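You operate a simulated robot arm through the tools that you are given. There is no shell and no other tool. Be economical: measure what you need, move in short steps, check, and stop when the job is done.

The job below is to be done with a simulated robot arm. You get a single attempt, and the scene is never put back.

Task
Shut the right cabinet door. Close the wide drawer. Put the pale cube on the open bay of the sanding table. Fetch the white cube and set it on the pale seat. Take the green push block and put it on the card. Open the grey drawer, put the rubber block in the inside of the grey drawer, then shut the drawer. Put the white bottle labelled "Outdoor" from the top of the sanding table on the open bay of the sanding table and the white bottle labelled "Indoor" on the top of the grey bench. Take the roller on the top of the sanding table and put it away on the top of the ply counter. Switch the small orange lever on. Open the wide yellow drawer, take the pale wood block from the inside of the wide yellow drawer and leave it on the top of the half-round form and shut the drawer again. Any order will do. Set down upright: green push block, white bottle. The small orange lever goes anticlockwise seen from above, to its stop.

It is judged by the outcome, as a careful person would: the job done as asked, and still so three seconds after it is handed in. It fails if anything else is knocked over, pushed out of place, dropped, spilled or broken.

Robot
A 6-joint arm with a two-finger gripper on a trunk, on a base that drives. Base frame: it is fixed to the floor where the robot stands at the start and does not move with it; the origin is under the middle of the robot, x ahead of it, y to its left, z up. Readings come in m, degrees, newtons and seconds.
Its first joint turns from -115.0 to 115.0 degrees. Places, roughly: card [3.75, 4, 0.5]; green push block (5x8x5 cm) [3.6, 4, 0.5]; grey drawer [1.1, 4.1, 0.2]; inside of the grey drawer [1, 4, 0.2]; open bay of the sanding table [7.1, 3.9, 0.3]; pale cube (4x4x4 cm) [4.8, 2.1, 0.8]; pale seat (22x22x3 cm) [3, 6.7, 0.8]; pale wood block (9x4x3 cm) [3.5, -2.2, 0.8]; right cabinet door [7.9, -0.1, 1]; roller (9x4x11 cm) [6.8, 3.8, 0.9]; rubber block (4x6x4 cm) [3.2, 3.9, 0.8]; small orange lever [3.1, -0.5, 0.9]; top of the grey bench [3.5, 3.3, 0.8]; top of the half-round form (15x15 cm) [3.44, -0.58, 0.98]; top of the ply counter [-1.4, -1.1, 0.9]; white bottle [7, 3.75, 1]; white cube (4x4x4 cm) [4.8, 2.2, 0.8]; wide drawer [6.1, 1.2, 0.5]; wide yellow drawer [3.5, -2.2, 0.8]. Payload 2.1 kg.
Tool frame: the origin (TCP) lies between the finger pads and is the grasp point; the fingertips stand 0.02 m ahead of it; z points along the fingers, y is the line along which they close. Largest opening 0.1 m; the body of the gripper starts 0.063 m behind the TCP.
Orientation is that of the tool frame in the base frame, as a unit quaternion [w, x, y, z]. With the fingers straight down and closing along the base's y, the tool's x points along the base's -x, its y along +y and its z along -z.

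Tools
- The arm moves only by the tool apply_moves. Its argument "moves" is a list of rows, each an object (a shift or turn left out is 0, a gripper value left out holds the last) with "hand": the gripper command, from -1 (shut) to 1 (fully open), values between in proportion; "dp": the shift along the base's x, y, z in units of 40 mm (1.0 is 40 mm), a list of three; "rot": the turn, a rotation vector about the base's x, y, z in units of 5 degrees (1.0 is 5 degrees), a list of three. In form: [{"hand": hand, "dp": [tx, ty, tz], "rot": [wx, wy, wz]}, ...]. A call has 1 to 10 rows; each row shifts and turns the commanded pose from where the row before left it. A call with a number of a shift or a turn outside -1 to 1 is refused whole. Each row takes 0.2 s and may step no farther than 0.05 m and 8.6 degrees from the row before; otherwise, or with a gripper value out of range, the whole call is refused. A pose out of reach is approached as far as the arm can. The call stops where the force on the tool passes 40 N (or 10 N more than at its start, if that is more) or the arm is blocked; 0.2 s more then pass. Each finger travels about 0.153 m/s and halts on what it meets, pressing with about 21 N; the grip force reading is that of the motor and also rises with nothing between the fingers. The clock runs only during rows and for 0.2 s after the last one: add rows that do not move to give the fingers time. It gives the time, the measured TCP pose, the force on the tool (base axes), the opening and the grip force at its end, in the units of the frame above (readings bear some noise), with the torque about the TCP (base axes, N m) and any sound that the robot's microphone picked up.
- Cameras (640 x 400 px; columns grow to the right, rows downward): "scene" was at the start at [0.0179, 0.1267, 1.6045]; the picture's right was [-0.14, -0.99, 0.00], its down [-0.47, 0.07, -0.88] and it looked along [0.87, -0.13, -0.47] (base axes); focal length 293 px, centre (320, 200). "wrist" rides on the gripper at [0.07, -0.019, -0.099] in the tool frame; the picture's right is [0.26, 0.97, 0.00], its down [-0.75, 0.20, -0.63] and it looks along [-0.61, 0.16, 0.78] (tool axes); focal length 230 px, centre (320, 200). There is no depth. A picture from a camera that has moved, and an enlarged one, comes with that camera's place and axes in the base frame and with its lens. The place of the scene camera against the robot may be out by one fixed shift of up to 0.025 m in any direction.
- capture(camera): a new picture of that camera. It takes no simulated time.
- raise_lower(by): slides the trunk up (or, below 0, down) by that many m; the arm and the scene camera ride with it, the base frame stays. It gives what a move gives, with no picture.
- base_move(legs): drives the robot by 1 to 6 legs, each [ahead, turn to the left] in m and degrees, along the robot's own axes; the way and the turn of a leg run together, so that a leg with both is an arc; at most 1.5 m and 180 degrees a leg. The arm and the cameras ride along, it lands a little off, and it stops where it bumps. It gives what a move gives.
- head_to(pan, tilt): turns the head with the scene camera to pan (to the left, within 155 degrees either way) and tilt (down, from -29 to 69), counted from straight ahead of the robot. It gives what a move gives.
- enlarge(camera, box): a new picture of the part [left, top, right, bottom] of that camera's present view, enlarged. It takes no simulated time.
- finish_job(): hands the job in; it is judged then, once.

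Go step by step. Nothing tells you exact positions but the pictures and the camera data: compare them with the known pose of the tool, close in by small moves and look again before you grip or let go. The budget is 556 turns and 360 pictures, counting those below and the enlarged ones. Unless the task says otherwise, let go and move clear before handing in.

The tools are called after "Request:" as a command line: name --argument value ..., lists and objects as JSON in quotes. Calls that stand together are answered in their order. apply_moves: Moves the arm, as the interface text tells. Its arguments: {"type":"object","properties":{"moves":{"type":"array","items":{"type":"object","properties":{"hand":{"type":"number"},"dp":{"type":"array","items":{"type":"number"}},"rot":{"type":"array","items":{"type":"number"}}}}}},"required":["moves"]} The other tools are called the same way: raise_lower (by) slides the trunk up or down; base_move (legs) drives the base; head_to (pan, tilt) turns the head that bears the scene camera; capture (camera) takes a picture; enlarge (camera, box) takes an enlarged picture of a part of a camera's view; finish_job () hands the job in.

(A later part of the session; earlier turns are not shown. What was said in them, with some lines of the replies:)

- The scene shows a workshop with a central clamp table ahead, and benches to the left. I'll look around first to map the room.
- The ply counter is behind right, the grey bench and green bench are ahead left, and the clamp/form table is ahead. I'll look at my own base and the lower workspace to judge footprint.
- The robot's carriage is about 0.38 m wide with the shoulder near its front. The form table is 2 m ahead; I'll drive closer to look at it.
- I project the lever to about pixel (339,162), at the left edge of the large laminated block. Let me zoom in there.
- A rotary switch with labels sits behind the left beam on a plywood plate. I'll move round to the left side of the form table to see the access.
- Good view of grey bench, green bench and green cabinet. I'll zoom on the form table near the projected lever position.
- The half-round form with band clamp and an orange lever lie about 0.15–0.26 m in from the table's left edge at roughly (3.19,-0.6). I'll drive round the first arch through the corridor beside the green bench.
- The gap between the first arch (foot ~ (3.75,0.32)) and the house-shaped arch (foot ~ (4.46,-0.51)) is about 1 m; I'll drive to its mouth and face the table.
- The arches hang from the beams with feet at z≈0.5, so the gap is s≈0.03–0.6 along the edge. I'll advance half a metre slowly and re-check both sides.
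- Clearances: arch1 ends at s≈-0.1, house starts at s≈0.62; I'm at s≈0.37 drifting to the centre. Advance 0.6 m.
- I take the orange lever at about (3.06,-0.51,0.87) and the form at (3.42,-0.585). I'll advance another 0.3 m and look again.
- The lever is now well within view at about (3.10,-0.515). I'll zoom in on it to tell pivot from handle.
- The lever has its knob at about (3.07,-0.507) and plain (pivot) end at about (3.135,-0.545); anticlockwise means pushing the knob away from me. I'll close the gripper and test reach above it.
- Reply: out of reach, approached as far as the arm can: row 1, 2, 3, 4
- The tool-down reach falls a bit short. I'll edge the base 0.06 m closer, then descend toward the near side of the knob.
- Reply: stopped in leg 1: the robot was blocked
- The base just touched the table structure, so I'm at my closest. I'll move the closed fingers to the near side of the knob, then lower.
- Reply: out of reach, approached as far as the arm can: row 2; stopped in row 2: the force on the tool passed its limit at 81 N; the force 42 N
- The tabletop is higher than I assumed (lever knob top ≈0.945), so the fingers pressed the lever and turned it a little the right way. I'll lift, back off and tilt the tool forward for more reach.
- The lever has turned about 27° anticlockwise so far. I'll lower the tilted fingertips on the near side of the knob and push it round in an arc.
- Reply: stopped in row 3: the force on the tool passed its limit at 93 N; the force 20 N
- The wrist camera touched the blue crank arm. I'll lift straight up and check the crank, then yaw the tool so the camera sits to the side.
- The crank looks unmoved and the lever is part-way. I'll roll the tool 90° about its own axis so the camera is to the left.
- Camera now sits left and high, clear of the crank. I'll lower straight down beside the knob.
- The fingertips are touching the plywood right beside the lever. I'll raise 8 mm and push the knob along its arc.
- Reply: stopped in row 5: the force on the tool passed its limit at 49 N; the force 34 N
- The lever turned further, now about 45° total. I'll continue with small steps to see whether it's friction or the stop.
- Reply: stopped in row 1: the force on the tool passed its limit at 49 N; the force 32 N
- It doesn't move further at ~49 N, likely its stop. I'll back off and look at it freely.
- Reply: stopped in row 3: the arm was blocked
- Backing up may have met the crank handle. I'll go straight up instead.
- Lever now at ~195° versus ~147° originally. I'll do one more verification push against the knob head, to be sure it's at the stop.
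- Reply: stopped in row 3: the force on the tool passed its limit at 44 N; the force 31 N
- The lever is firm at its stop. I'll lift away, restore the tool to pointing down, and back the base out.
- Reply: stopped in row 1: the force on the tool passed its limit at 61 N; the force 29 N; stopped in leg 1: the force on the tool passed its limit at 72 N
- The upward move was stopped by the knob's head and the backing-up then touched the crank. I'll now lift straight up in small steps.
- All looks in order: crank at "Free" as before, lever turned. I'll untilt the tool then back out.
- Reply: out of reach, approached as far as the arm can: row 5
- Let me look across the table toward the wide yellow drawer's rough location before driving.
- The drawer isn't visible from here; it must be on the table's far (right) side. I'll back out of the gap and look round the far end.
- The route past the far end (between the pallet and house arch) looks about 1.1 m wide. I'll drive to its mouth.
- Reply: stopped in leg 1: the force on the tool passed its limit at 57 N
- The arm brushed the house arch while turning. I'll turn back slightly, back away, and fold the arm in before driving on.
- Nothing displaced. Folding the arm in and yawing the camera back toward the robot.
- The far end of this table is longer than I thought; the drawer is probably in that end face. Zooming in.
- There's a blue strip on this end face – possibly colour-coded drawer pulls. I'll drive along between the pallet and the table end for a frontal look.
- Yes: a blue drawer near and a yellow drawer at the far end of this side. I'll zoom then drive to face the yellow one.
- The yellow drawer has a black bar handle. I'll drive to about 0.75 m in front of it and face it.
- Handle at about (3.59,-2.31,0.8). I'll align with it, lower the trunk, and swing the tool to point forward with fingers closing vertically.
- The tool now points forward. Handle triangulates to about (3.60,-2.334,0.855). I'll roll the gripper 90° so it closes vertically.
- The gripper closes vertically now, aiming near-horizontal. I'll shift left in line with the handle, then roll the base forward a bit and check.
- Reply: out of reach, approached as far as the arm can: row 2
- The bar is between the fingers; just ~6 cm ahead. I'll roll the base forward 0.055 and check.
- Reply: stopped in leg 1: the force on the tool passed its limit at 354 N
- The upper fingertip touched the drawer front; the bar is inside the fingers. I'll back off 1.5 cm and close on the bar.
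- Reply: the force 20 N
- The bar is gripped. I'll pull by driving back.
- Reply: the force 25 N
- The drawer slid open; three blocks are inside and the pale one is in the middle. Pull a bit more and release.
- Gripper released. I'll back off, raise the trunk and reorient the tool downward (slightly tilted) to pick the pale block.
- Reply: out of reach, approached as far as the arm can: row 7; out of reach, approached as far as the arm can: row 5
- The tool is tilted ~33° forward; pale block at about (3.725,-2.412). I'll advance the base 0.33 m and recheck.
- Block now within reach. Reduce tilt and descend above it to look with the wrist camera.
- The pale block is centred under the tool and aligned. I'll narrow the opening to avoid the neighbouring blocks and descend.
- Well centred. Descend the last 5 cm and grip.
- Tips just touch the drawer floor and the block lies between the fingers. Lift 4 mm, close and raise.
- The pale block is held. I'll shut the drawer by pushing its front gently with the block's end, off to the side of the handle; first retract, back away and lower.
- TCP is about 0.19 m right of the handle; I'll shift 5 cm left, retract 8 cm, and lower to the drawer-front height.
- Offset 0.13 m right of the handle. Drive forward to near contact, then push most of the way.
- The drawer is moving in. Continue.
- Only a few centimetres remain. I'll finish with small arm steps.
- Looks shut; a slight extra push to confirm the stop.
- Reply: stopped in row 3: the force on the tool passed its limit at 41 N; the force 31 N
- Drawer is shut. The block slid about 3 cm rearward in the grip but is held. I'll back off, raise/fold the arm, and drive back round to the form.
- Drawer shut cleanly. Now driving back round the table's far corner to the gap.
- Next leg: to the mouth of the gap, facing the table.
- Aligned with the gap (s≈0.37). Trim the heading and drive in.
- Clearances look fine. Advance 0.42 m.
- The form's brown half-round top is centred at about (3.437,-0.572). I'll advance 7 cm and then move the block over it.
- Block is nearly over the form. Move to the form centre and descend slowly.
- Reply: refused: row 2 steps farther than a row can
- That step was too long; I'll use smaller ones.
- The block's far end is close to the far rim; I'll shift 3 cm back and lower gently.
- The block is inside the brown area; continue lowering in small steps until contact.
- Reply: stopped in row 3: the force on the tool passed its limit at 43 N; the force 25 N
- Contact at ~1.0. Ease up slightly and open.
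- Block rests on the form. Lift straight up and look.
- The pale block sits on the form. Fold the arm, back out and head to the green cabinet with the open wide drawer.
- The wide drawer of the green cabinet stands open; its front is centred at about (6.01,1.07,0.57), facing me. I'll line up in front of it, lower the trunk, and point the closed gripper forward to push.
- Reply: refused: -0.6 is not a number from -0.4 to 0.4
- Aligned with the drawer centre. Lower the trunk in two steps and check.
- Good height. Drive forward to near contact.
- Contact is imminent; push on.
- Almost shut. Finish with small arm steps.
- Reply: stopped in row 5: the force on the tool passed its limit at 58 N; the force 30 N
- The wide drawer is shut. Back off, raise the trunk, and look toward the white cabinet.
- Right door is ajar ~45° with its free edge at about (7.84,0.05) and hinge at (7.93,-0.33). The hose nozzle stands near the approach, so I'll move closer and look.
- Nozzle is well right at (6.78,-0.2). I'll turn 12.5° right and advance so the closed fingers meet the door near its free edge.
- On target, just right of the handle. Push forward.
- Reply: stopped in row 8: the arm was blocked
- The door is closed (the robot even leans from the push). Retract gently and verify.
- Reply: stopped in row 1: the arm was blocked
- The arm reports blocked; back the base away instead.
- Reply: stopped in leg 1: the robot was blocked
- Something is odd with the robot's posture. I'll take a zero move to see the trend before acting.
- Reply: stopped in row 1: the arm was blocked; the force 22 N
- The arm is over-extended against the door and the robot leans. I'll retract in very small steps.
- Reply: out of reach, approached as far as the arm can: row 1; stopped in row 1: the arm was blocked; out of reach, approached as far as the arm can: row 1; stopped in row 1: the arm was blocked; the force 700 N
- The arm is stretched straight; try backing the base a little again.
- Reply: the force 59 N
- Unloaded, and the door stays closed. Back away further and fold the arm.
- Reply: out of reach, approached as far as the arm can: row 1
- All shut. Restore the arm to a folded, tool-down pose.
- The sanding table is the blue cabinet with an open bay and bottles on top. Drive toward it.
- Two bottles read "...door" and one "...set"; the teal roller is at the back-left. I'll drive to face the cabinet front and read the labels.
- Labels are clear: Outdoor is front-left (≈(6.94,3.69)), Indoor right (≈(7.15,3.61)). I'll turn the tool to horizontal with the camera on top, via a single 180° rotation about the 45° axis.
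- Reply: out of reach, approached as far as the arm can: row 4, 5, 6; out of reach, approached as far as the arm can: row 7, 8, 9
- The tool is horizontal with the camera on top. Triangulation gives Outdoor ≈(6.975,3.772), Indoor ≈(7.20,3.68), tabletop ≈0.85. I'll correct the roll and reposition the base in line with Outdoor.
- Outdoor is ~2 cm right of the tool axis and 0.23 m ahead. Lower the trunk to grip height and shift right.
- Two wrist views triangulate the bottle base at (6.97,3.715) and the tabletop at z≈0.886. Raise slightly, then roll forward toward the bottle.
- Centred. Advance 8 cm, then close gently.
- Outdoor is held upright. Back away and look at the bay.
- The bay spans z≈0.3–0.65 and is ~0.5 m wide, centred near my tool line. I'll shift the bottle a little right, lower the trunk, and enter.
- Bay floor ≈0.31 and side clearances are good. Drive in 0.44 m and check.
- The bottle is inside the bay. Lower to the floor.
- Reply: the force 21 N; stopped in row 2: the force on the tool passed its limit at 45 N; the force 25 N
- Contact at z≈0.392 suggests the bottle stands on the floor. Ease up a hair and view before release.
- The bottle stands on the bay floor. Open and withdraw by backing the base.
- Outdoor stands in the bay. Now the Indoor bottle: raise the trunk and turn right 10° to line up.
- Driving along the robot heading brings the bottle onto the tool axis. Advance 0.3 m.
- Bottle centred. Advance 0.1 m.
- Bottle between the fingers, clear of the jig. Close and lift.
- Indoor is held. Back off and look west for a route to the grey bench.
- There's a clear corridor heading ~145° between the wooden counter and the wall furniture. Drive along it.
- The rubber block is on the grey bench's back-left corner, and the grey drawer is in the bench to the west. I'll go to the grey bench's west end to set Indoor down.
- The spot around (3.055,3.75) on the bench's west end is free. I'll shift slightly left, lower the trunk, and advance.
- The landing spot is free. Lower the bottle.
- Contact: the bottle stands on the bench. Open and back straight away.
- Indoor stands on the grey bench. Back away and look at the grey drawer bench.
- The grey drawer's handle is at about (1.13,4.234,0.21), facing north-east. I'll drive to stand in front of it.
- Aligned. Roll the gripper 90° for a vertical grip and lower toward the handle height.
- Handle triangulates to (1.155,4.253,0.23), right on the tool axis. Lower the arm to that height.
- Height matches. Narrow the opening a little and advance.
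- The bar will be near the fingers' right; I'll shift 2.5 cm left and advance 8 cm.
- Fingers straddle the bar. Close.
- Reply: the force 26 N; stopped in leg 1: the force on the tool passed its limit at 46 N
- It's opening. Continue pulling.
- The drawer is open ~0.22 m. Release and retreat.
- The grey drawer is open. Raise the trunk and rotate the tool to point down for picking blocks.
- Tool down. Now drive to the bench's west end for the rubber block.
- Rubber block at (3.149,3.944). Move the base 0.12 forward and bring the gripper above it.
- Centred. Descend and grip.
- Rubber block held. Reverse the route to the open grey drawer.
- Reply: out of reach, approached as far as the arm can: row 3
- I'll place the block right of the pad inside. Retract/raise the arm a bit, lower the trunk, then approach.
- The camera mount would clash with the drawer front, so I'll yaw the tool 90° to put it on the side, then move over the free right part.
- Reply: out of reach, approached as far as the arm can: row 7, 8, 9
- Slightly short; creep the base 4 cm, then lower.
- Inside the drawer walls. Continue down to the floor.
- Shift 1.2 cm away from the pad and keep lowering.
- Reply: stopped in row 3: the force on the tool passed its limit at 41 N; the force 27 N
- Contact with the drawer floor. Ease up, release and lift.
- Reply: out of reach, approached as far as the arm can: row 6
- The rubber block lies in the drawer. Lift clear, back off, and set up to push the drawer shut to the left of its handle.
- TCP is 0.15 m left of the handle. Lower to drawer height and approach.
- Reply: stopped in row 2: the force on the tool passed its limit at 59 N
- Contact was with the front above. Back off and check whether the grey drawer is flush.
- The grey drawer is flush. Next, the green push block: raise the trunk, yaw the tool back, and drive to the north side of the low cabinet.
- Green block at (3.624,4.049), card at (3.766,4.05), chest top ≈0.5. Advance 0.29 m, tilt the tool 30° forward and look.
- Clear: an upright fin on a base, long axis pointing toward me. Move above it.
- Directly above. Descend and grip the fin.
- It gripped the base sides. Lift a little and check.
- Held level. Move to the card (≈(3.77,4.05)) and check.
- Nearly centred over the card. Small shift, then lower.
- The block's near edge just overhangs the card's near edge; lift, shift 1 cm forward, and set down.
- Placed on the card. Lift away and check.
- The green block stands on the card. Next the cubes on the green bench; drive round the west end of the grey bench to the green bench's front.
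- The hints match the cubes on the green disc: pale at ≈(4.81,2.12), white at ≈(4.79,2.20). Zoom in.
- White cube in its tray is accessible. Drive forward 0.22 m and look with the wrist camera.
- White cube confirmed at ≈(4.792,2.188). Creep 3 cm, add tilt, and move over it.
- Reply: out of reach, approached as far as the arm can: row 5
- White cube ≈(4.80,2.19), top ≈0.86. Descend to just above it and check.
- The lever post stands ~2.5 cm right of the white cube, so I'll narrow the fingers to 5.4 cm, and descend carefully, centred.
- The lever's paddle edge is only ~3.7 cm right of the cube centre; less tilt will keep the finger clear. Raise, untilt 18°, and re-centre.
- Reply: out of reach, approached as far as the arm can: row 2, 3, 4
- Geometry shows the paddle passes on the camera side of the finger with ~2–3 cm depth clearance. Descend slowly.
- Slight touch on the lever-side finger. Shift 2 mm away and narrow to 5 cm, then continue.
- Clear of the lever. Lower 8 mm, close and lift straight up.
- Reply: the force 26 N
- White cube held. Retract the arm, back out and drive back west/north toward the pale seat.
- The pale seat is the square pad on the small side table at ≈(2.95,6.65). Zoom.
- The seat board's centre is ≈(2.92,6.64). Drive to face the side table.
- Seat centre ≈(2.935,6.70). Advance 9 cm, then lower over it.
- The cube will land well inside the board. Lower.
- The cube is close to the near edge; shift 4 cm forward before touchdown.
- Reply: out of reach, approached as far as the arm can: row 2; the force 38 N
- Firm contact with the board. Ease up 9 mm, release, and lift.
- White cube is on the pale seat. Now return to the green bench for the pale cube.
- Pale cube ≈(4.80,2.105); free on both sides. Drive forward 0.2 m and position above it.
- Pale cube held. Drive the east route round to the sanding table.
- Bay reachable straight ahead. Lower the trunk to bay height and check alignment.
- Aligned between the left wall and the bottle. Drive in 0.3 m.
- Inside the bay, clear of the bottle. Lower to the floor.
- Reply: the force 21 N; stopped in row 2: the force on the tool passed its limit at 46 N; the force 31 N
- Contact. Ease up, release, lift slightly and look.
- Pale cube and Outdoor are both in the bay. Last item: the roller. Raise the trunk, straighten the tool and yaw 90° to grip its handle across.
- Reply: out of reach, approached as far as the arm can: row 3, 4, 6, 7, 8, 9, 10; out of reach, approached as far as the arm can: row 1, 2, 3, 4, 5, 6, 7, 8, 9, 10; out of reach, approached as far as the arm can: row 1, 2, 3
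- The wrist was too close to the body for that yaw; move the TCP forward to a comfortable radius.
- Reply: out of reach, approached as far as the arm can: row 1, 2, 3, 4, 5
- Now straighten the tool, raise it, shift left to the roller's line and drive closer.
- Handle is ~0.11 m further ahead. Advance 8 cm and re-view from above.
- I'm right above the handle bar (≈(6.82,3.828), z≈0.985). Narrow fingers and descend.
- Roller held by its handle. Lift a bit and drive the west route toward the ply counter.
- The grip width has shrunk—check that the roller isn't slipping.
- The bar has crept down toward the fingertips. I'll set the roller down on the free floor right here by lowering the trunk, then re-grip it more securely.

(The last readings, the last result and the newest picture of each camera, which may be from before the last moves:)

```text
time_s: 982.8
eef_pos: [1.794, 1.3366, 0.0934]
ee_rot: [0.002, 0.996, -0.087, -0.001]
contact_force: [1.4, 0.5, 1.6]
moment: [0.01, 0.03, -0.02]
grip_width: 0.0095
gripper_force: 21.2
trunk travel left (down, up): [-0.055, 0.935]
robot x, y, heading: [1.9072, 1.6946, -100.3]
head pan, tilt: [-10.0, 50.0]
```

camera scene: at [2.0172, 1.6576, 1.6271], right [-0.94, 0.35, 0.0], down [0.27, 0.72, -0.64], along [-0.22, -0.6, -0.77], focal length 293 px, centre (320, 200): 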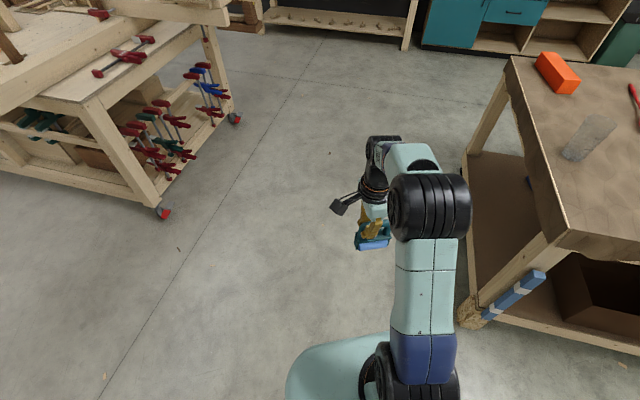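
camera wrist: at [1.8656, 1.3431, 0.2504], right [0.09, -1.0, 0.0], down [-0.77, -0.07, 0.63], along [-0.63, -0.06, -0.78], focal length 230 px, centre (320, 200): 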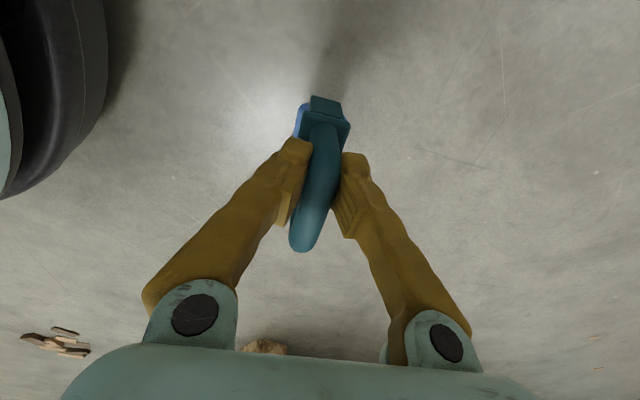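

The roller bottom touches the floor at the original offset, so it hasn't slid down. I'll re-grip slightly deeper while it stands here.

Request:
apply_moves --moves '[{"dp": [0, 0, -0.04]}, {"hand": -0.5}, {"hand": -0.2}, {}]'

Request:
capture --camera "wrist"

Request:
enlarge --camera "scene" --box '[300, 160, 480, 320]'

```text
time_s: 983.8
eef_pos: [1.7942, 1.3364, 0.0908]
ee_rot: [0.002, 0.996, -0.087, -0.001]
contact_force: [-0.6, 0.1, 0.5]
moment: [-0.01, -0.06, -0.01]
grip_width: 0.0401
gripper_force: 0.0
trunk travel left (down, up): [-0.055, 0.935]
robot x, y, heading: [1.9045, 1.7009, -100.4]
head pan, tilt: [-10.0, 50.0]
```

```text
85 pictures are left
camera wrist: at [1.8661, 1.3433, 0.1891], right [0.09, -1.0, 0.0], down [-0.77, -0.06, 0.63], along [-0.63, -0.06, -0.78], focal length 230 px, centre (320, 200)
```

wrist: 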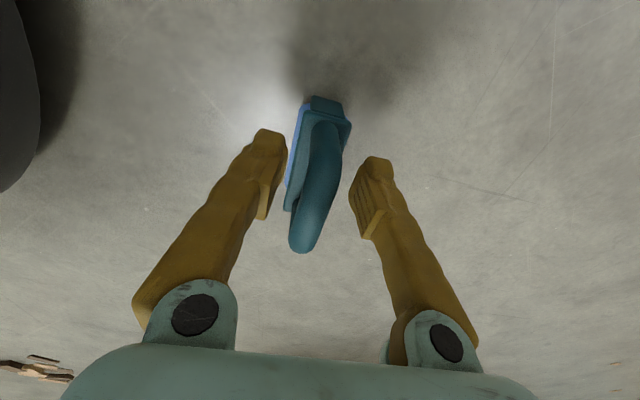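

```text
2.50 times, centred on (390, 240) of scene
camera zoom: at [2.0173, 1.6581, 0.8271], right [-0.94, 0.35, 0.0], down [0.27, 0.72, -0.64], along [-0.22, -0.6, -0.77], focal length 733 px, centre (145, 100)
```

zoom: 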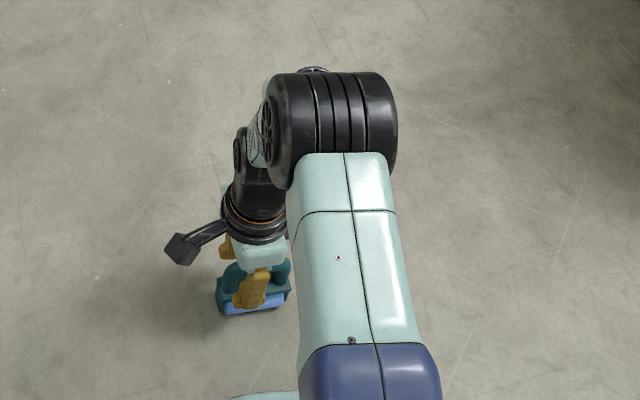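

Request:
apply_moves --moves '[{"dp": [0, 0, -0.15]}, {"hand": -1}, {}, {}, {}]'

Request:
apply_moves --moves '[{"dp": [0, 0, 0.3]}, {"dp": [0, 0, 0.5]}, {"dp": [0, 0, 0.8]}, {"dp": [0, 0, 0.8]}, {}, {}, {}]'

Request:
capture --camera "wrist"

```text
time_s: 985.0
eef_pos: [1.7944, 1.3373, 0.0856]
ee_rot: [0.003, 0.996, -0.086, -0.001]
contact_force: [0.0, -0.2, 0.8]
moment: [0.0, -0.03, -0.02]
grip_width: 0.006
gripper_force: 21.3
trunk travel left (down, up): [-0.055, 0.935]
robot x, y, heading: [1.9053, 1.6978, -100.1]
head pan, tilt: [-10.0, 50.0]
```

```text
time_s: 986.6
eef_pos: [1.7969, 1.3361, 0.1793]
ee_rot: [0.002, 0.996, -0.088, -0.001]
contact_force: [-0.5, 0.0, -1.3]
moment: [0.0, 0.0, -0.02]
grip_width: 0.006
gripper_force: 21.1
trunk travel left (down, up): [-0.055, 0.935]
robot x, y, heading: [1.9091, 1.698, -100.6]
head pan, tilt: [-10.0, 50.0]
```

```text
83 pictures are left
camera wrist: at [1.8687, 1.3427, 0.2775], right [0.09, -1.0, 0.0], down [-0.77, -0.07, 0.63], along [-0.63, -0.06, -0.78], focal length 230 px, centre (320, 200)
```

wrist: 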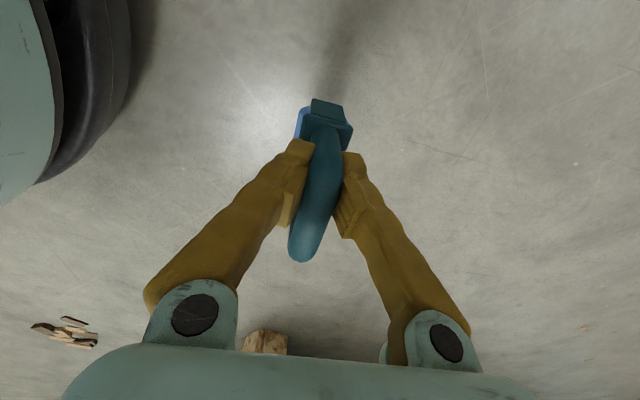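

It lifts, but the grip on the thin handle reads only 6 mm. I'll set it back and grip the 4 cm body instead, which is more secure.

Request:
apply_moves --moves '[{"dp": [0, 0, -0.9]}, {"dp": [0, 0, -0.9]}, {"dp": [0, 0, -0.45]}, {"dp": [0, 0, -0.12]}, {"hand": -0.4}, {"hand": 0.4}, {}, {}]'

Request:
capture --camera "wrist"

```text
time_s: 988.4
eef_pos: [1.7957, 1.3356, 0.0853]
ee_rot: [0.001, 0.996, -0.087, 0.0]
contact_force: [-0.1, -0.7, -0.3]
moment: [0.0, -0.01, 0.0]
grip_width: 0.0702
gripper_force: 0.0
trunk travel left (down, up): [-0.055, 0.935]
robot x, y, heading: [1.9019, 1.6952, -100.5]
head pan, tilt: [-10.0, 50.0]
```

```text
82 pictures are left
camera wrist: at [1.8668, 1.3424, 0.184], right [0.09, -1.0, 0.0], down [-0.77, -0.07, 0.63], along [-0.63, -0.06, -0.78], focal length 230 px, centre (320, 200)
```

wrist: 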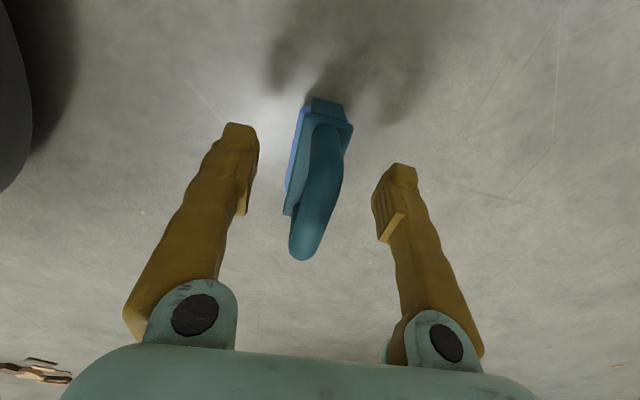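

Request:
apply_moves --moves '[{"dp": [0, 0, -0.4]}, {"dp": [0, 0, -0.3]}, {}]'

Request:
apply_moves --moves '[{"hand": -1}, {}, {}, {}]'

Request:
capture --camera "wrist"

```text
time_s: 989.2
eef_pos: [1.7962, 1.3367, 0.0584]
ee_rot: [0.001, 0.996, -0.088, 0.0]
contact_force: [0.3, 0.3, -0.6]
moment: [-0.03, 0.01, 0.02]
grip_width: 0.0701
gripper_force: 0.1
trunk travel left (down, up): [-0.055, 0.935]
robot x, y, heading: [1.9058, 1.6935, -100.2]
head pan, tilt: [-10.0, 50.0]
```

```text
time_s: 990.2
eef_pos: [1.7969, 1.3361, 0.0588]
ee_rot: [0.001, 0.996, -0.088, -0.001]
contact_force: [0.5, -0.4, 0.4]
moment: [0.02, 0.01, 0.0]
grip_width: 0.0311
gripper_force: 20.8
trunk travel left (down, up): [-0.055, 0.935]
robot x, y, heading: [1.911, 1.695, -100.4]
head pan, tilt: [-10.0, 50.0]
```

```text
81 pictures are left
camera wrist: at [1.8671, 1.3428, 0.1578], right [0.09, -1.0, 0.0], down [-0.77, -0.07, 0.63], along [-0.63, -0.06, -0.78], focal length 230 px, centre (320, 200)
```

wrist: 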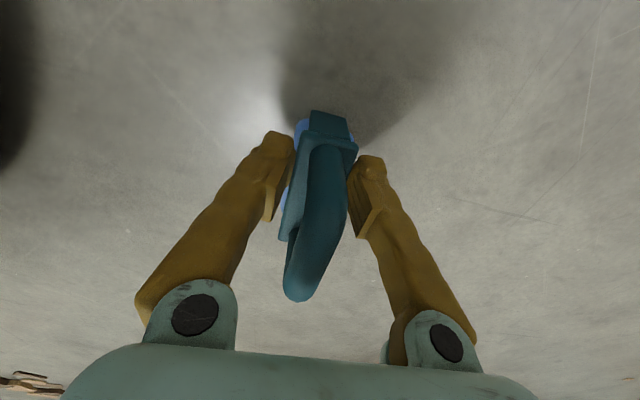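

Body gripped at 3.1 cm. Lift and check stability.

Request:
apply_moves --moves '[{"dp": [0, 0, 0.3]}, {"dp": [0, 0, 0.6]}, {"dp": [0, 0, 0.9]}, {"dp": [0, 0, 0.9]}, {"dp": [0, 0, 0.9]}, {}, {}]'

Request:
raise_lower --by 0.4

Request:
raise_lower --by 0.4

Request:
capture --camera "wrist"

```text
time_s: 991.8
eef_pos: [1.7951, 1.335, 0.2036]
ee_rot: [0.002, 0.996, -0.087, -0.001]
contact_force: [-0.5, 1.0, -2.6]
moment: [0.0, -0.01, 0.01]
grip_width: 0.031
gripper_force: 20.9
trunk travel left (down, up): [-0.055, 0.935]
robot x, y, heading: [1.9071, 1.6988, -100.3]
head pan, tilt: [-10.0, 50.0]
```

```text
time_s: 995.6
eef_pos: [1.7955, 1.3344, 0.6038]
ee_rot: [0.002, 0.996, -0.087, 0.0]
contact_force: [0.1, -0.1, -1.7]
moment: [0.03, -0.01, -0.04]
grip_width: 0.0313
gripper_force: 20.9
trunk travel left (down, up): [-0.455, 0.535]
robot x, y, heading: [1.9073, 1.6963, -100.4]
head pan, tilt: [-10.0, 50.0]
```

```text
time_s: 999.5
eef_pos: [1.7948, 1.3345, 1.0034]
ee_rot: [0.002, 0.996, -0.087, -0.002]
contact_force: [0.1, 0.4, -0.9]
moment: [0.0, -0.05, -0.02]
grip_width: 0.0311
gripper_force: 20.7
trunk travel left (down, up): [-0.855, 0.135]
robot x, y, heading: [1.9092, 1.6943, -100.4]
head pan, tilt: [-10.0, 50.0]
```

```text
80 pictures are left
camera wrist: at [1.8675, 1.3412, 1.1015], right [0.09, -1.0, 0.0], down [-0.77, -0.07, 0.63], along [-0.63, -0.06, -0.78], focal length 230 px, centre (320, 200)
```

wrist: 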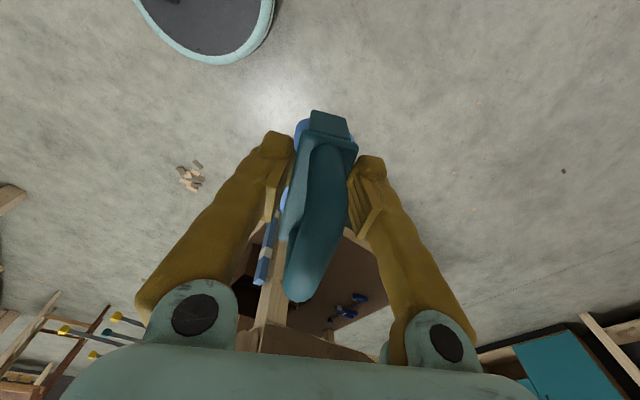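

Stable. Continue to the ply counter.

Request:
base_move --legs '[[0, -20.5], [1.3, 0], [1.25, 0], [0, -50]]'

Request:
head_to --pan 0 --tilt 28

Request:
capture --camera "scene"

```text
time_s: 1015.0
eef_pos: [0.2402, -0.467, 1.0027]
ee_rot: [0.001, 0.767, -0.642, -0.002]
contact_force: [-0.1, -0.1, -1.0]
moment: [-0.03, -0.03, -0.04]
grip_width: 0.0313
gripper_force: 21.1
trunk travel left (down, up): [-0.855, 0.135]
robot x, y, heading: [0.621, -0.4477, -170.3]
head pan, tilt: [-10.0, 50.0]
```

```text
time_s: 1015.9
eef_pos: [0.24, -0.4671, 1.0019]
ee_rot: [0.0, 0.766, -0.642, -0.001]
contact_force: [1.2, -1.1, -1.8]
moment: [-0.03, -0.02, -0.01]
grip_width: 0.0312
gripper_force: 21.2
trunk travel left (down, up): [-0.855, 0.135]
robot x, y, heading: [0.6161, -0.4482, -170.4]
head pan, tilt: [0.0, 28.0]
```

```text
79 pictures are left
camera scene: at [0.5991, -0.5912, 1.6597], right [-0.17, 0.99, 0.0], down [0.46, 0.08, -0.88], along [-0.87, -0.15, -0.47], focal length 293 px, centre (320, 200)
```

scene: 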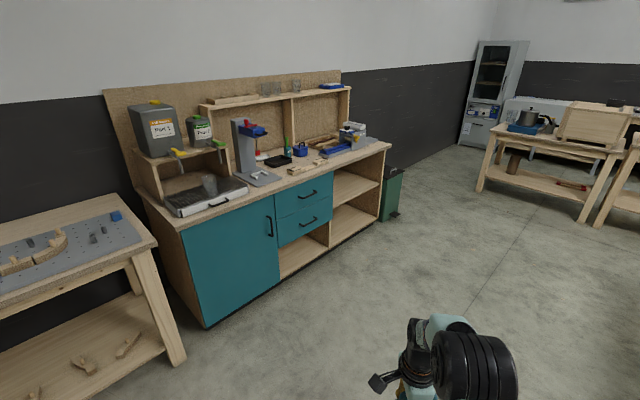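

Request:
enlarge --camera "scene" --box '[130, 100, 410, 250]'

```text
2.29 times, centred on (270, 175) of scene
camera zoom: at [0.5991, -0.5912, 1.6597], right [-0.17, 0.99, 0.0], down [0.46, 0.08, -0.88], along [-0.87, -0.15, -0.47], focal length 670 px, centre (434, 257)
```

zoom: 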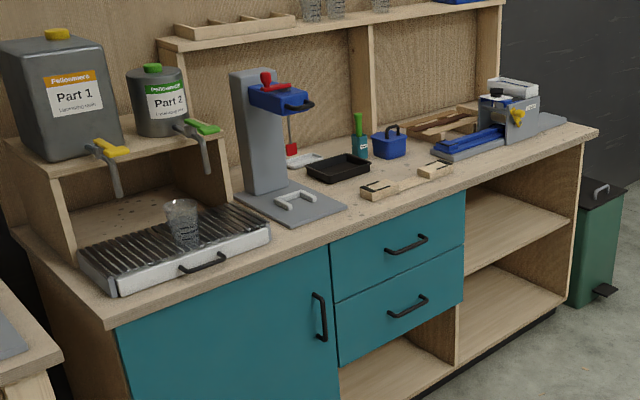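

Free strip in front of the blue device at ≈(-1.52,-0.75). Drive to face it.

Request:
base_move --legs '[[0, -25], [0.85, 0], [0.82, 0], [0, 70.5]]'

Request:
head_to --pan 0 --tilt 42

Request:
capture --camera "scene"

```text
time_s: 1028.8
eef_pos: [-1.259, -0.2639, 1.0026]
ee_rot: [0.001, 0.951, -0.308, -0.001]
contact_force: [-0.5, -0.1, -1.3]
moment: [-0.03, -0.02, 0.02]
grip_width: 0.0309
gripper_force: 20.6
trunk travel left (down, up): [-0.855, 0.135]
robot x, y, heading: [-1.0007, 0.0091, -126.5]
head pan, tilt: [0.0, 28.0]
```

```text
time_s: 1029.6
eef_pos: [-1.26, -0.2638, 1.002]
ee_rot: [0.001, 0.951, -0.308, -0.002]
contact_force: [0.2, -0.2, -1.8]
moment: [-0.03, -0.01, -0.01]
grip_width: 0.0311
gripper_force: 21.7
trunk travel left (down, up): [-0.855, 0.135]
robot x, y, heading: [-1.0004, 0.0136, -126.1]
head pan, tilt: [0.0, 42.0]
```

```text
77 pictures are left
camera scene: at [-0.9138, -0.0898, 1.6384], right [-0.81, 0.59, 0.0], down [0.39, 0.54, -0.74], along [-0.44, -0.6, -0.67], focal length 293 px, centre (320, 200)
```

scene: 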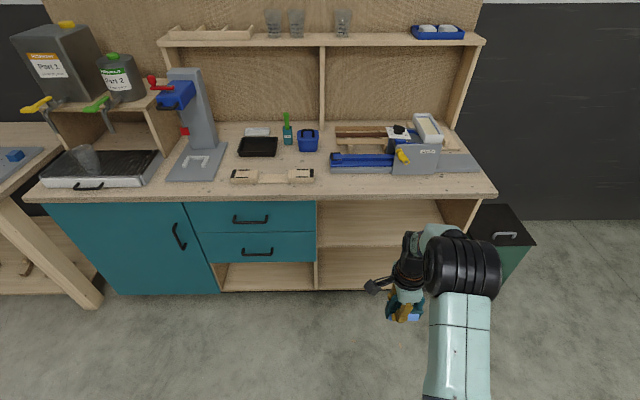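

A ~13 cm deep free strip lies in front of the blue device. Raise slightly and advance 0.5 m.

Request:
apply_moves --moves '[{"dp": [-0.5, 0.35, 0.5]}, {"dp": [-0.5, 0.35, 0.5]}, {}]'

Request:
base_move --legs '[[0.5, 0]]'

Request:
head_to --pan -10 --tilt 52

Request:
capture --camera "scene"

Request:
capture --camera "wrist"

```text
time_s: 1030.4
eef_pos: [-1.2996, -0.2368, 1.0444]
ee_rot: [0.001, 0.951, -0.309, -0.001]
contact_force: [-0.5, 0.0, -2.9]
moment: [0.0, -0.05, -0.01]
grip_width: 0.0314
gripper_force: 20.7
trunk travel left (down, up): [-0.855, 0.135]
robot x, y, heading: [-1.0005, 0.0109, -125.9]
head pan, tilt: [0.0, 42.0]
```

```text
time_s: 1033.2
eef_pos: [-1.5888, -0.6242, 1.044]
ee_rot: [0.002, 0.95, -0.312, -0.002]
contact_force: [-0.5, 0.8, -1.5]
moment: [-0.02, 0.04, 0.02]
grip_width: 0.031
gripper_force: 21.0
trunk travel left (down, up): [-0.855, 0.135]
robot x, y, heading: [-1.2905, -0.3795, -126.6]
head pan, tilt: [0.0, 42.0]
```

```text
time_s: 1034.0
eef_pos: [-1.5901, -0.6241, 1.0433]
ee_rot: [0.001, 0.95, -0.311, -0.002]
contact_force: [0.0, -0.4, -3.1]
moment: [-0.03, -0.01, 0.0]
grip_width: 0.031
gripper_force: 20.9
trunk travel left (down, up): [-0.855, 0.135]
robot x, y, heading: [-1.2859, -0.3767, -126.7]
head pan, tilt: [-10.0, 52.0]
```

```text
76 pictures are left
camera scene: at [-1.2069, -0.4649, 1.6245], right [-0.69, 0.73, 0.0], down [0.57, 0.54, -0.62], along [-0.45, -0.42, -0.79], focal length 293 px, centre (320, 200)
```

scene: 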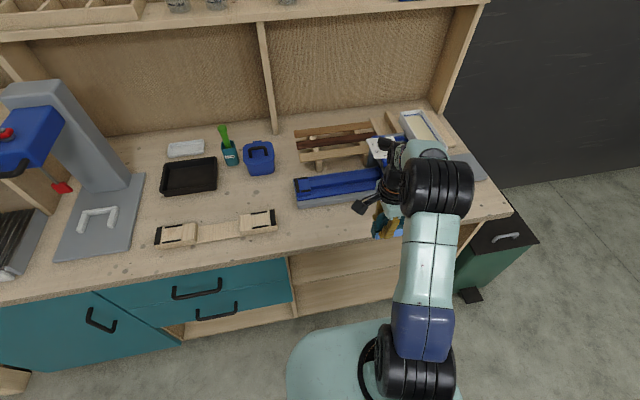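

```text
75 pictures are left
camera wrist: at [-1.5214, -0.6502, 1.142], right [-0.36, -0.93, 0.0], down [-0.72, 0.28, 0.63], along [-0.59, 0.23, -0.78], focal length 230 px, centre (320, 200)
```

wrist: 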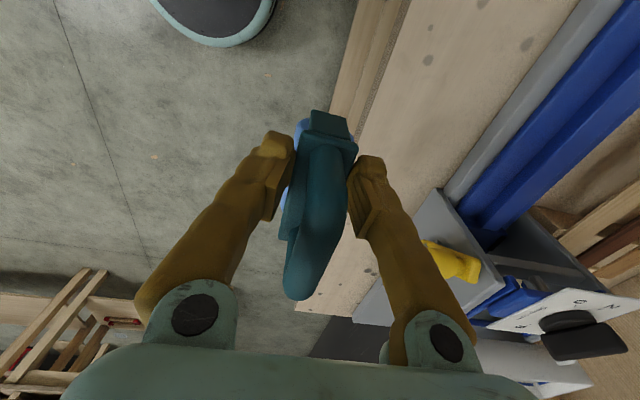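

The strip between the edge (n≈-1.456) and the device (n≈-1.59) is clear; I need ~0.1 m more forward and ~5 cm left. Drive 0.1 m.

Request:
base_move --legs '[[0.1, 0]]'

Request:
apply_moves --moves '[{"dp": [0.6, -0.4, 0]}, {"dp": [0.5, -0.35, 0]}, {}]'

Request:
capture --camera "wrist"

Request:
enlarge --camera "scene" --box '[260, 120, 500, 300]'

```text
time_s: 1035.1
eef_pos: [-1.6421, -0.695, 1.0492]
ee_rot: [0.008, 0.95, -0.312, -0.003]
contact_force: [0.2, 0.1, -1.1]
moment: [-0.01, -0.02, -0.03]
grip_width: 0.031
gripper_force: 21.5
trunk travel left (down, up): [-0.855, 0.135]
robot x, y, heading: [-1.3476, -0.4593, -126.6]
head pan, tilt: [-10.0, 52.0]
```

```text
time_s: 1035.9
eef_pos: [-1.6051, -0.7308, 1.0469]
ee_rot: [0.002, 0.951, -0.311, -0.002]
contact_force: [-0.2, -0.7, -1.7]
moment: [-0.02, -0.04, -0.02]
grip_width: 0.0314
gripper_force: 20.1
trunk travel left (down, up): [-0.855, 0.135]
robot x, y, heading: [-1.3456, -0.4569, -126.5]
head pan, tilt: [-10.0, 52.0]
```

```text
74 pictures are left
camera wrist: at [-1.5366, -0.7562, 1.1458], right [-0.36, -0.93, 0.01], down [-0.72, 0.29, 0.63], along [-0.59, 0.23, -0.77], focal length 230 px, centre (320, 200)
```

wrist: 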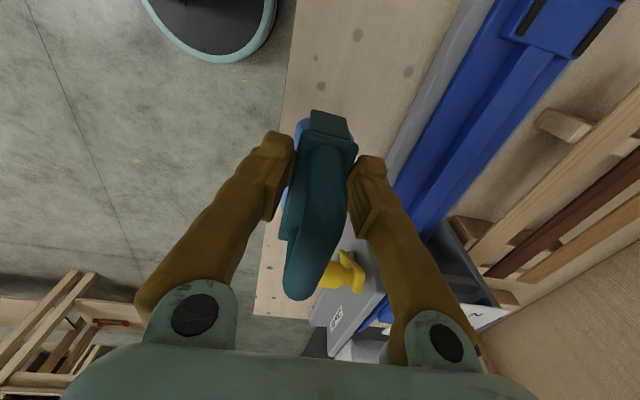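

```text
2.22 times, centred on (380, 210) of scene
camera zoom: at [-1.2676, -0.545, 1.6245], right [-0.69, 0.73, 0.0], down [0.57, 0.54, -0.62], along [-0.45, -0.42, -0.79], focal length 651 px, centre (187, 178)
```

zoom: 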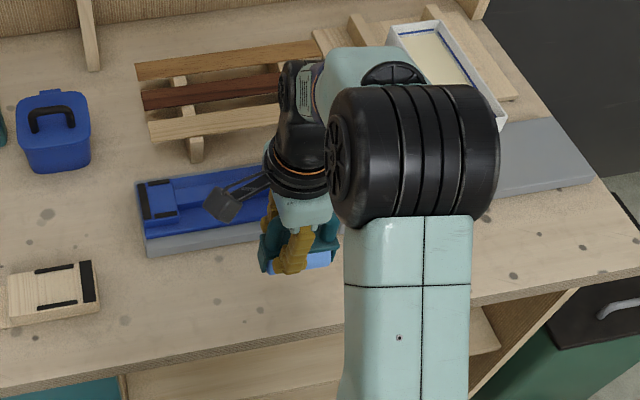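

The landing spot is on the strip; nudge 2 cm further in and lower.

Request:
apply_moves --moves '[{"dp": [-0.3, -0.4, -0.3]}, {"dp": [0, 0, -0.5]}, {"dp": [0, 0, -0.5]}, {"dp": [0, 0, -0.3]}, {}]'

Request:
capture --camera "wrist"

```text
time_s: 1037.1
eef_pos: [-1.6145, -0.7476, 0.9808]
ee_rot: [0.004, 0.95, -0.312, -0.003]
contact_force: [-0.7, -0.2, -1.4]
moment: [-0.04, -0.03, 0.0]
grip_width: 0.0311
gripper_force: 21.3
trunk travel left (down, up): [-0.855, 0.135]
robot x, y, heading: [-1.3475, -0.4576, -126.7]
head pan, tilt: [-10.0, 52.0]
```

```text
72 pictures are left
camera wrist: at [-1.5469, -0.7731, 1.0792], right [-0.36, -0.93, 0.01], down [-0.72, 0.29, 0.63], along [-0.59, 0.23, -0.77], focal length 230 px, centre (320, 200)
```

wrist: 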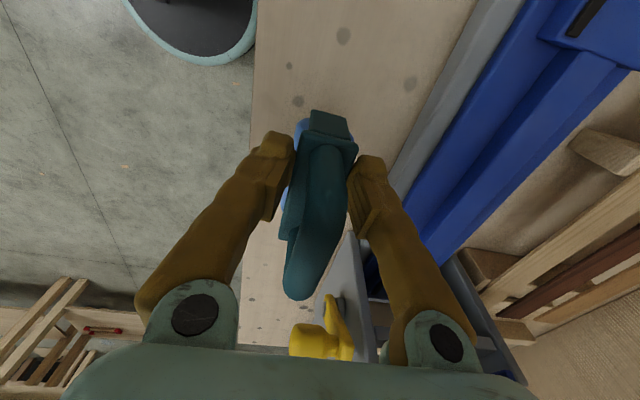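

Request:
apply_moves --moves '[{"dp": [0, 0, -0.2]}, {"dp": [0, 0, -0.2]}, {"dp": [0, 0, -0.15]}, {}]'

Request:
apply_moves --moves '[{"dp": [0, 0, -0.12]}, {"dp": [0, 0, -0.12]}, {}]'

```text
time_s: 1038.1
eef_pos: [-1.6155, -0.7483, 0.9585]
ee_rot: [0.002, 0.95, -0.312, -0.001]
contact_force: [-0.1, 0.2, -2.7]
moment: [0.02, -0.03, 0.02]
grip_width: 0.0313
gripper_force: 21.5
trunk travel left (down, up): [-0.855, 0.135]
robot x, y, heading: [-1.3508, -0.4554, -126.7]
head pan, tilt: [-10.0, 52.0]
```

```text
time_s: 1038.9
eef_pos: [-1.6141, -0.7481, 0.9511]
ee_rot: [0.003, 0.95, -0.311, -0.003]
contact_force: [0.1, 0.0, -1.4]
moment: [-0.01, -0.03, 0.0]
grip_width: 0.0309
gripper_force: 21.2
trunk travel left (down, up): [-0.855, 0.135]
robot x, y, heading: [-1.343, -0.4598, -126.6]
head pan, tilt: [-10.0, 52.0]
```

Request:
apply_moves --moves '[{"dp": [0, 0, -0.15]}, {"dp": [0, 0, -0.15]}, {"dp": [0, 0, -0.15]}, {}]'

Request:
capture --camera "wrist"

```text
time_s: 1039.9
eef_pos: [-1.613, -0.7479, 0.9345]
ee_rot: [0.008, 0.95, -0.311, -0.005]
contact_force: [-3.8, -4.9, 37.7]
moment: [0.0, 0.0, 0.03]
grip_width: 0.031
gripper_force: 20.9
trunk travel left (down, up): [-0.855, 0.135]
robot x, y, heading: [-1.3507, -0.4576, -126.9]
head pan, tilt: [-10.0, 52.0]
```

```text
71 pictures are left
camera wrist: at [-1.5441, -0.7731, 1.0322], right [-0.36, -0.93, 0.02], down [-0.72, 0.29, 0.64], along [-0.6, 0.22, -0.77], focal length 230 px, centre (320, 200)
```

wrist: 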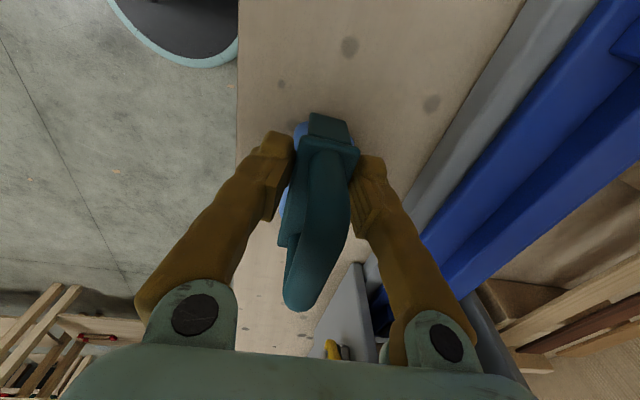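

The roller stands on the counter. Ease up, release, and lift straight.

Request:
apply_moves --moves '[{"dp": [0, 0, 0.12]}, {"hand": -0.2}, {"hand": 0.3}, {}, {}]'

Request:
capture --camera "wrist"

Request:
apply_moves --moves '[{"dp": [0, 0, 0.5]}, {"dp": [0, 0, 0.8]}, {"dp": [0, 0, 0.8]}, {"dp": [0, 0, 0.8]}]'

Request:
capture --camera "wrist"

```text
time_s: 1041.1
eef_pos: [-1.6134, -0.7477, 0.9361]
ee_rot: [0.005, 0.95, -0.312, -0.003]
contact_force: [0.0, -0.4, 0.1]
moment: [-0.03, -0.01, 0.0]
grip_width: 0.0653
gripper_force: 0.0
trunk travel left (down, up): [-0.855, 0.135]
robot x, y, heading: [-1.3498, -0.458, -126.5]
head pan, tilt: [-10.0, 52.0]
```

```text
70 pictures are left
camera wrist: at [-1.5455, -0.7743, 1.0344], right [-0.36, -0.93, 0.01], down [-0.72, 0.29, 0.63], along [-0.59, 0.23, -0.77], focal length 230 px, centre (320, 200)
```

wrist: 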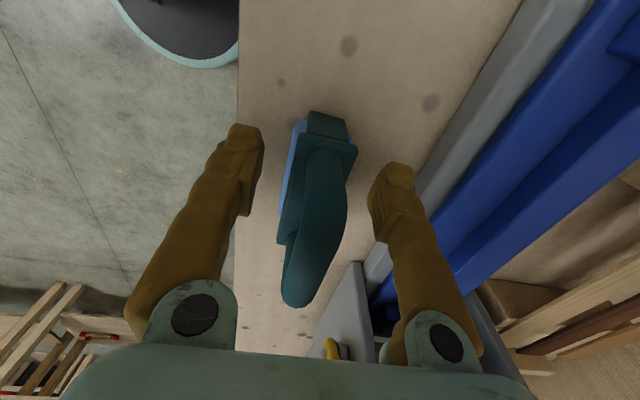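

```text
time_s: 1042.1
eef_pos: [-1.611, -0.7453, 1.0518]
ee_rot: [0.005, 0.95, -0.311, -0.002]
contact_force: [0.0, -0.2, 0.1]
moment: [-0.02, 0.01, -0.03]
grip_width: 0.065
gripper_force: 0.1
trunk travel left (down, up): [-0.855, 0.135]
robot x, y, heading: [-1.3468, -0.4576, -126.7]
head pan, tilt: [-10.0, 52.0]
```

```text
69 pictures are left
camera wrist: at [-1.5437, -0.7712, 1.1499], right [-0.36, -0.93, 0.01], down [-0.72, 0.29, 0.63], along [-0.59, 0.22, -0.77], focal length 230 px, centre (320, 200)
```

wrist: 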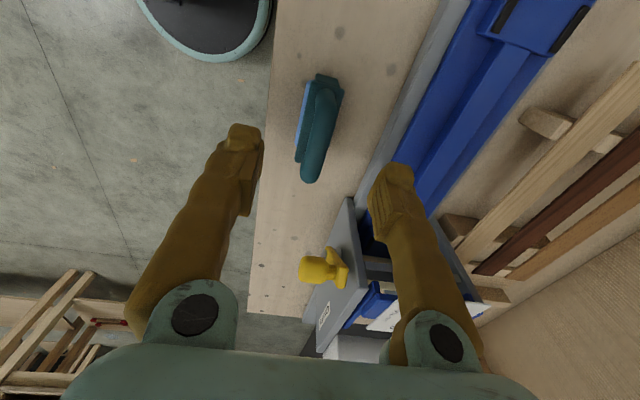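

The roller stands on the ply counter. Back away and confirm.

Request:
base_move --legs '[[-0.45, 0]]'

Request:
head_to --pan 0 --tilt 40

Request:
capture --camera "scene"

```text
time_s: 1044.8
eef_pos: [-1.35, -0.3922, 1.0509]
ee_rot: [0.003, 0.95, -0.312, -0.001]
contact_force: [0.0, 0.8, -0.1]
moment: [-0.02, 0.02, -0.02]
grip_width: 0.065
gripper_force: 0.0
trunk travel left (down, up): [-0.855, 0.135]
robot x, y, heading: [-1.083, -0.1041, -126.7]
head pan, tilt: [-10.0, 52.0]
```

```text
time_s: 1045.5
eef_pos: [-1.3492, -0.3911, 1.0513]
ee_rot: [0.003, 0.95, -0.312, -0.002]
contact_force: [-0.7, -0.6, -0.9]
moment: [0.0, 0.01, 0.01]
grip_width: 0.0651
gripper_force: 0.0
trunk travel left (down, up): [-0.855, 0.135]
robot x, y, heading: [-1.0837, -0.1032, -126.7]
head pan, tilt: [0.0, 40.0]
```

```text
68 pictures are left
camera scene: at [-0.999, -0.2074, 1.6412], right [-0.8, 0.6, 0.0], down [0.38, 0.52, -0.77], along [-0.46, -0.61, -0.64], focal length 293 px, centre (320, 200)
```

scene: 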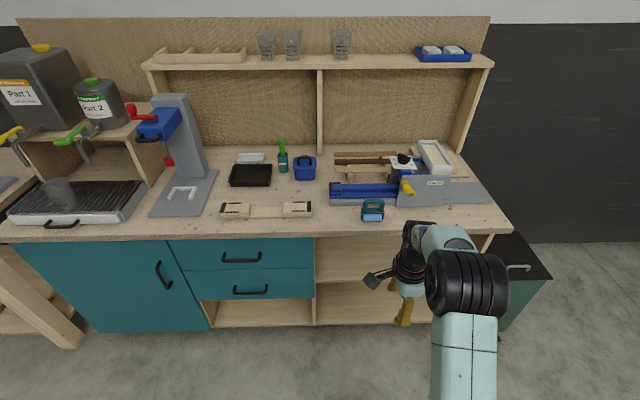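

Everything asked is in place and the gripper is clear. Handing in.

Request:
finish_job

```text
The job is handed in.
```

I completed all ten parts of the job and handed it in with the gripper empty and clear. I checked each item by camera when I finished it, but I didn't go round again before handing in.

- **Orange lever:** It turned anticlockwise about 45°, then would not move further under repeated pushes of about 45–60 N, so I took that as its stop.
- **Contacts during the work:** I bumped the form table, the blue crank beside the lever and the house-shaped form. I also pressed hard against the cabinet door and the yellow drawer front. None of these looked displaced afterwards.
- **Roller:** My grip on its handle looked loose on the way, so I set it upright on the floor and re-gripped it by the body. It now stands on the ply counter.
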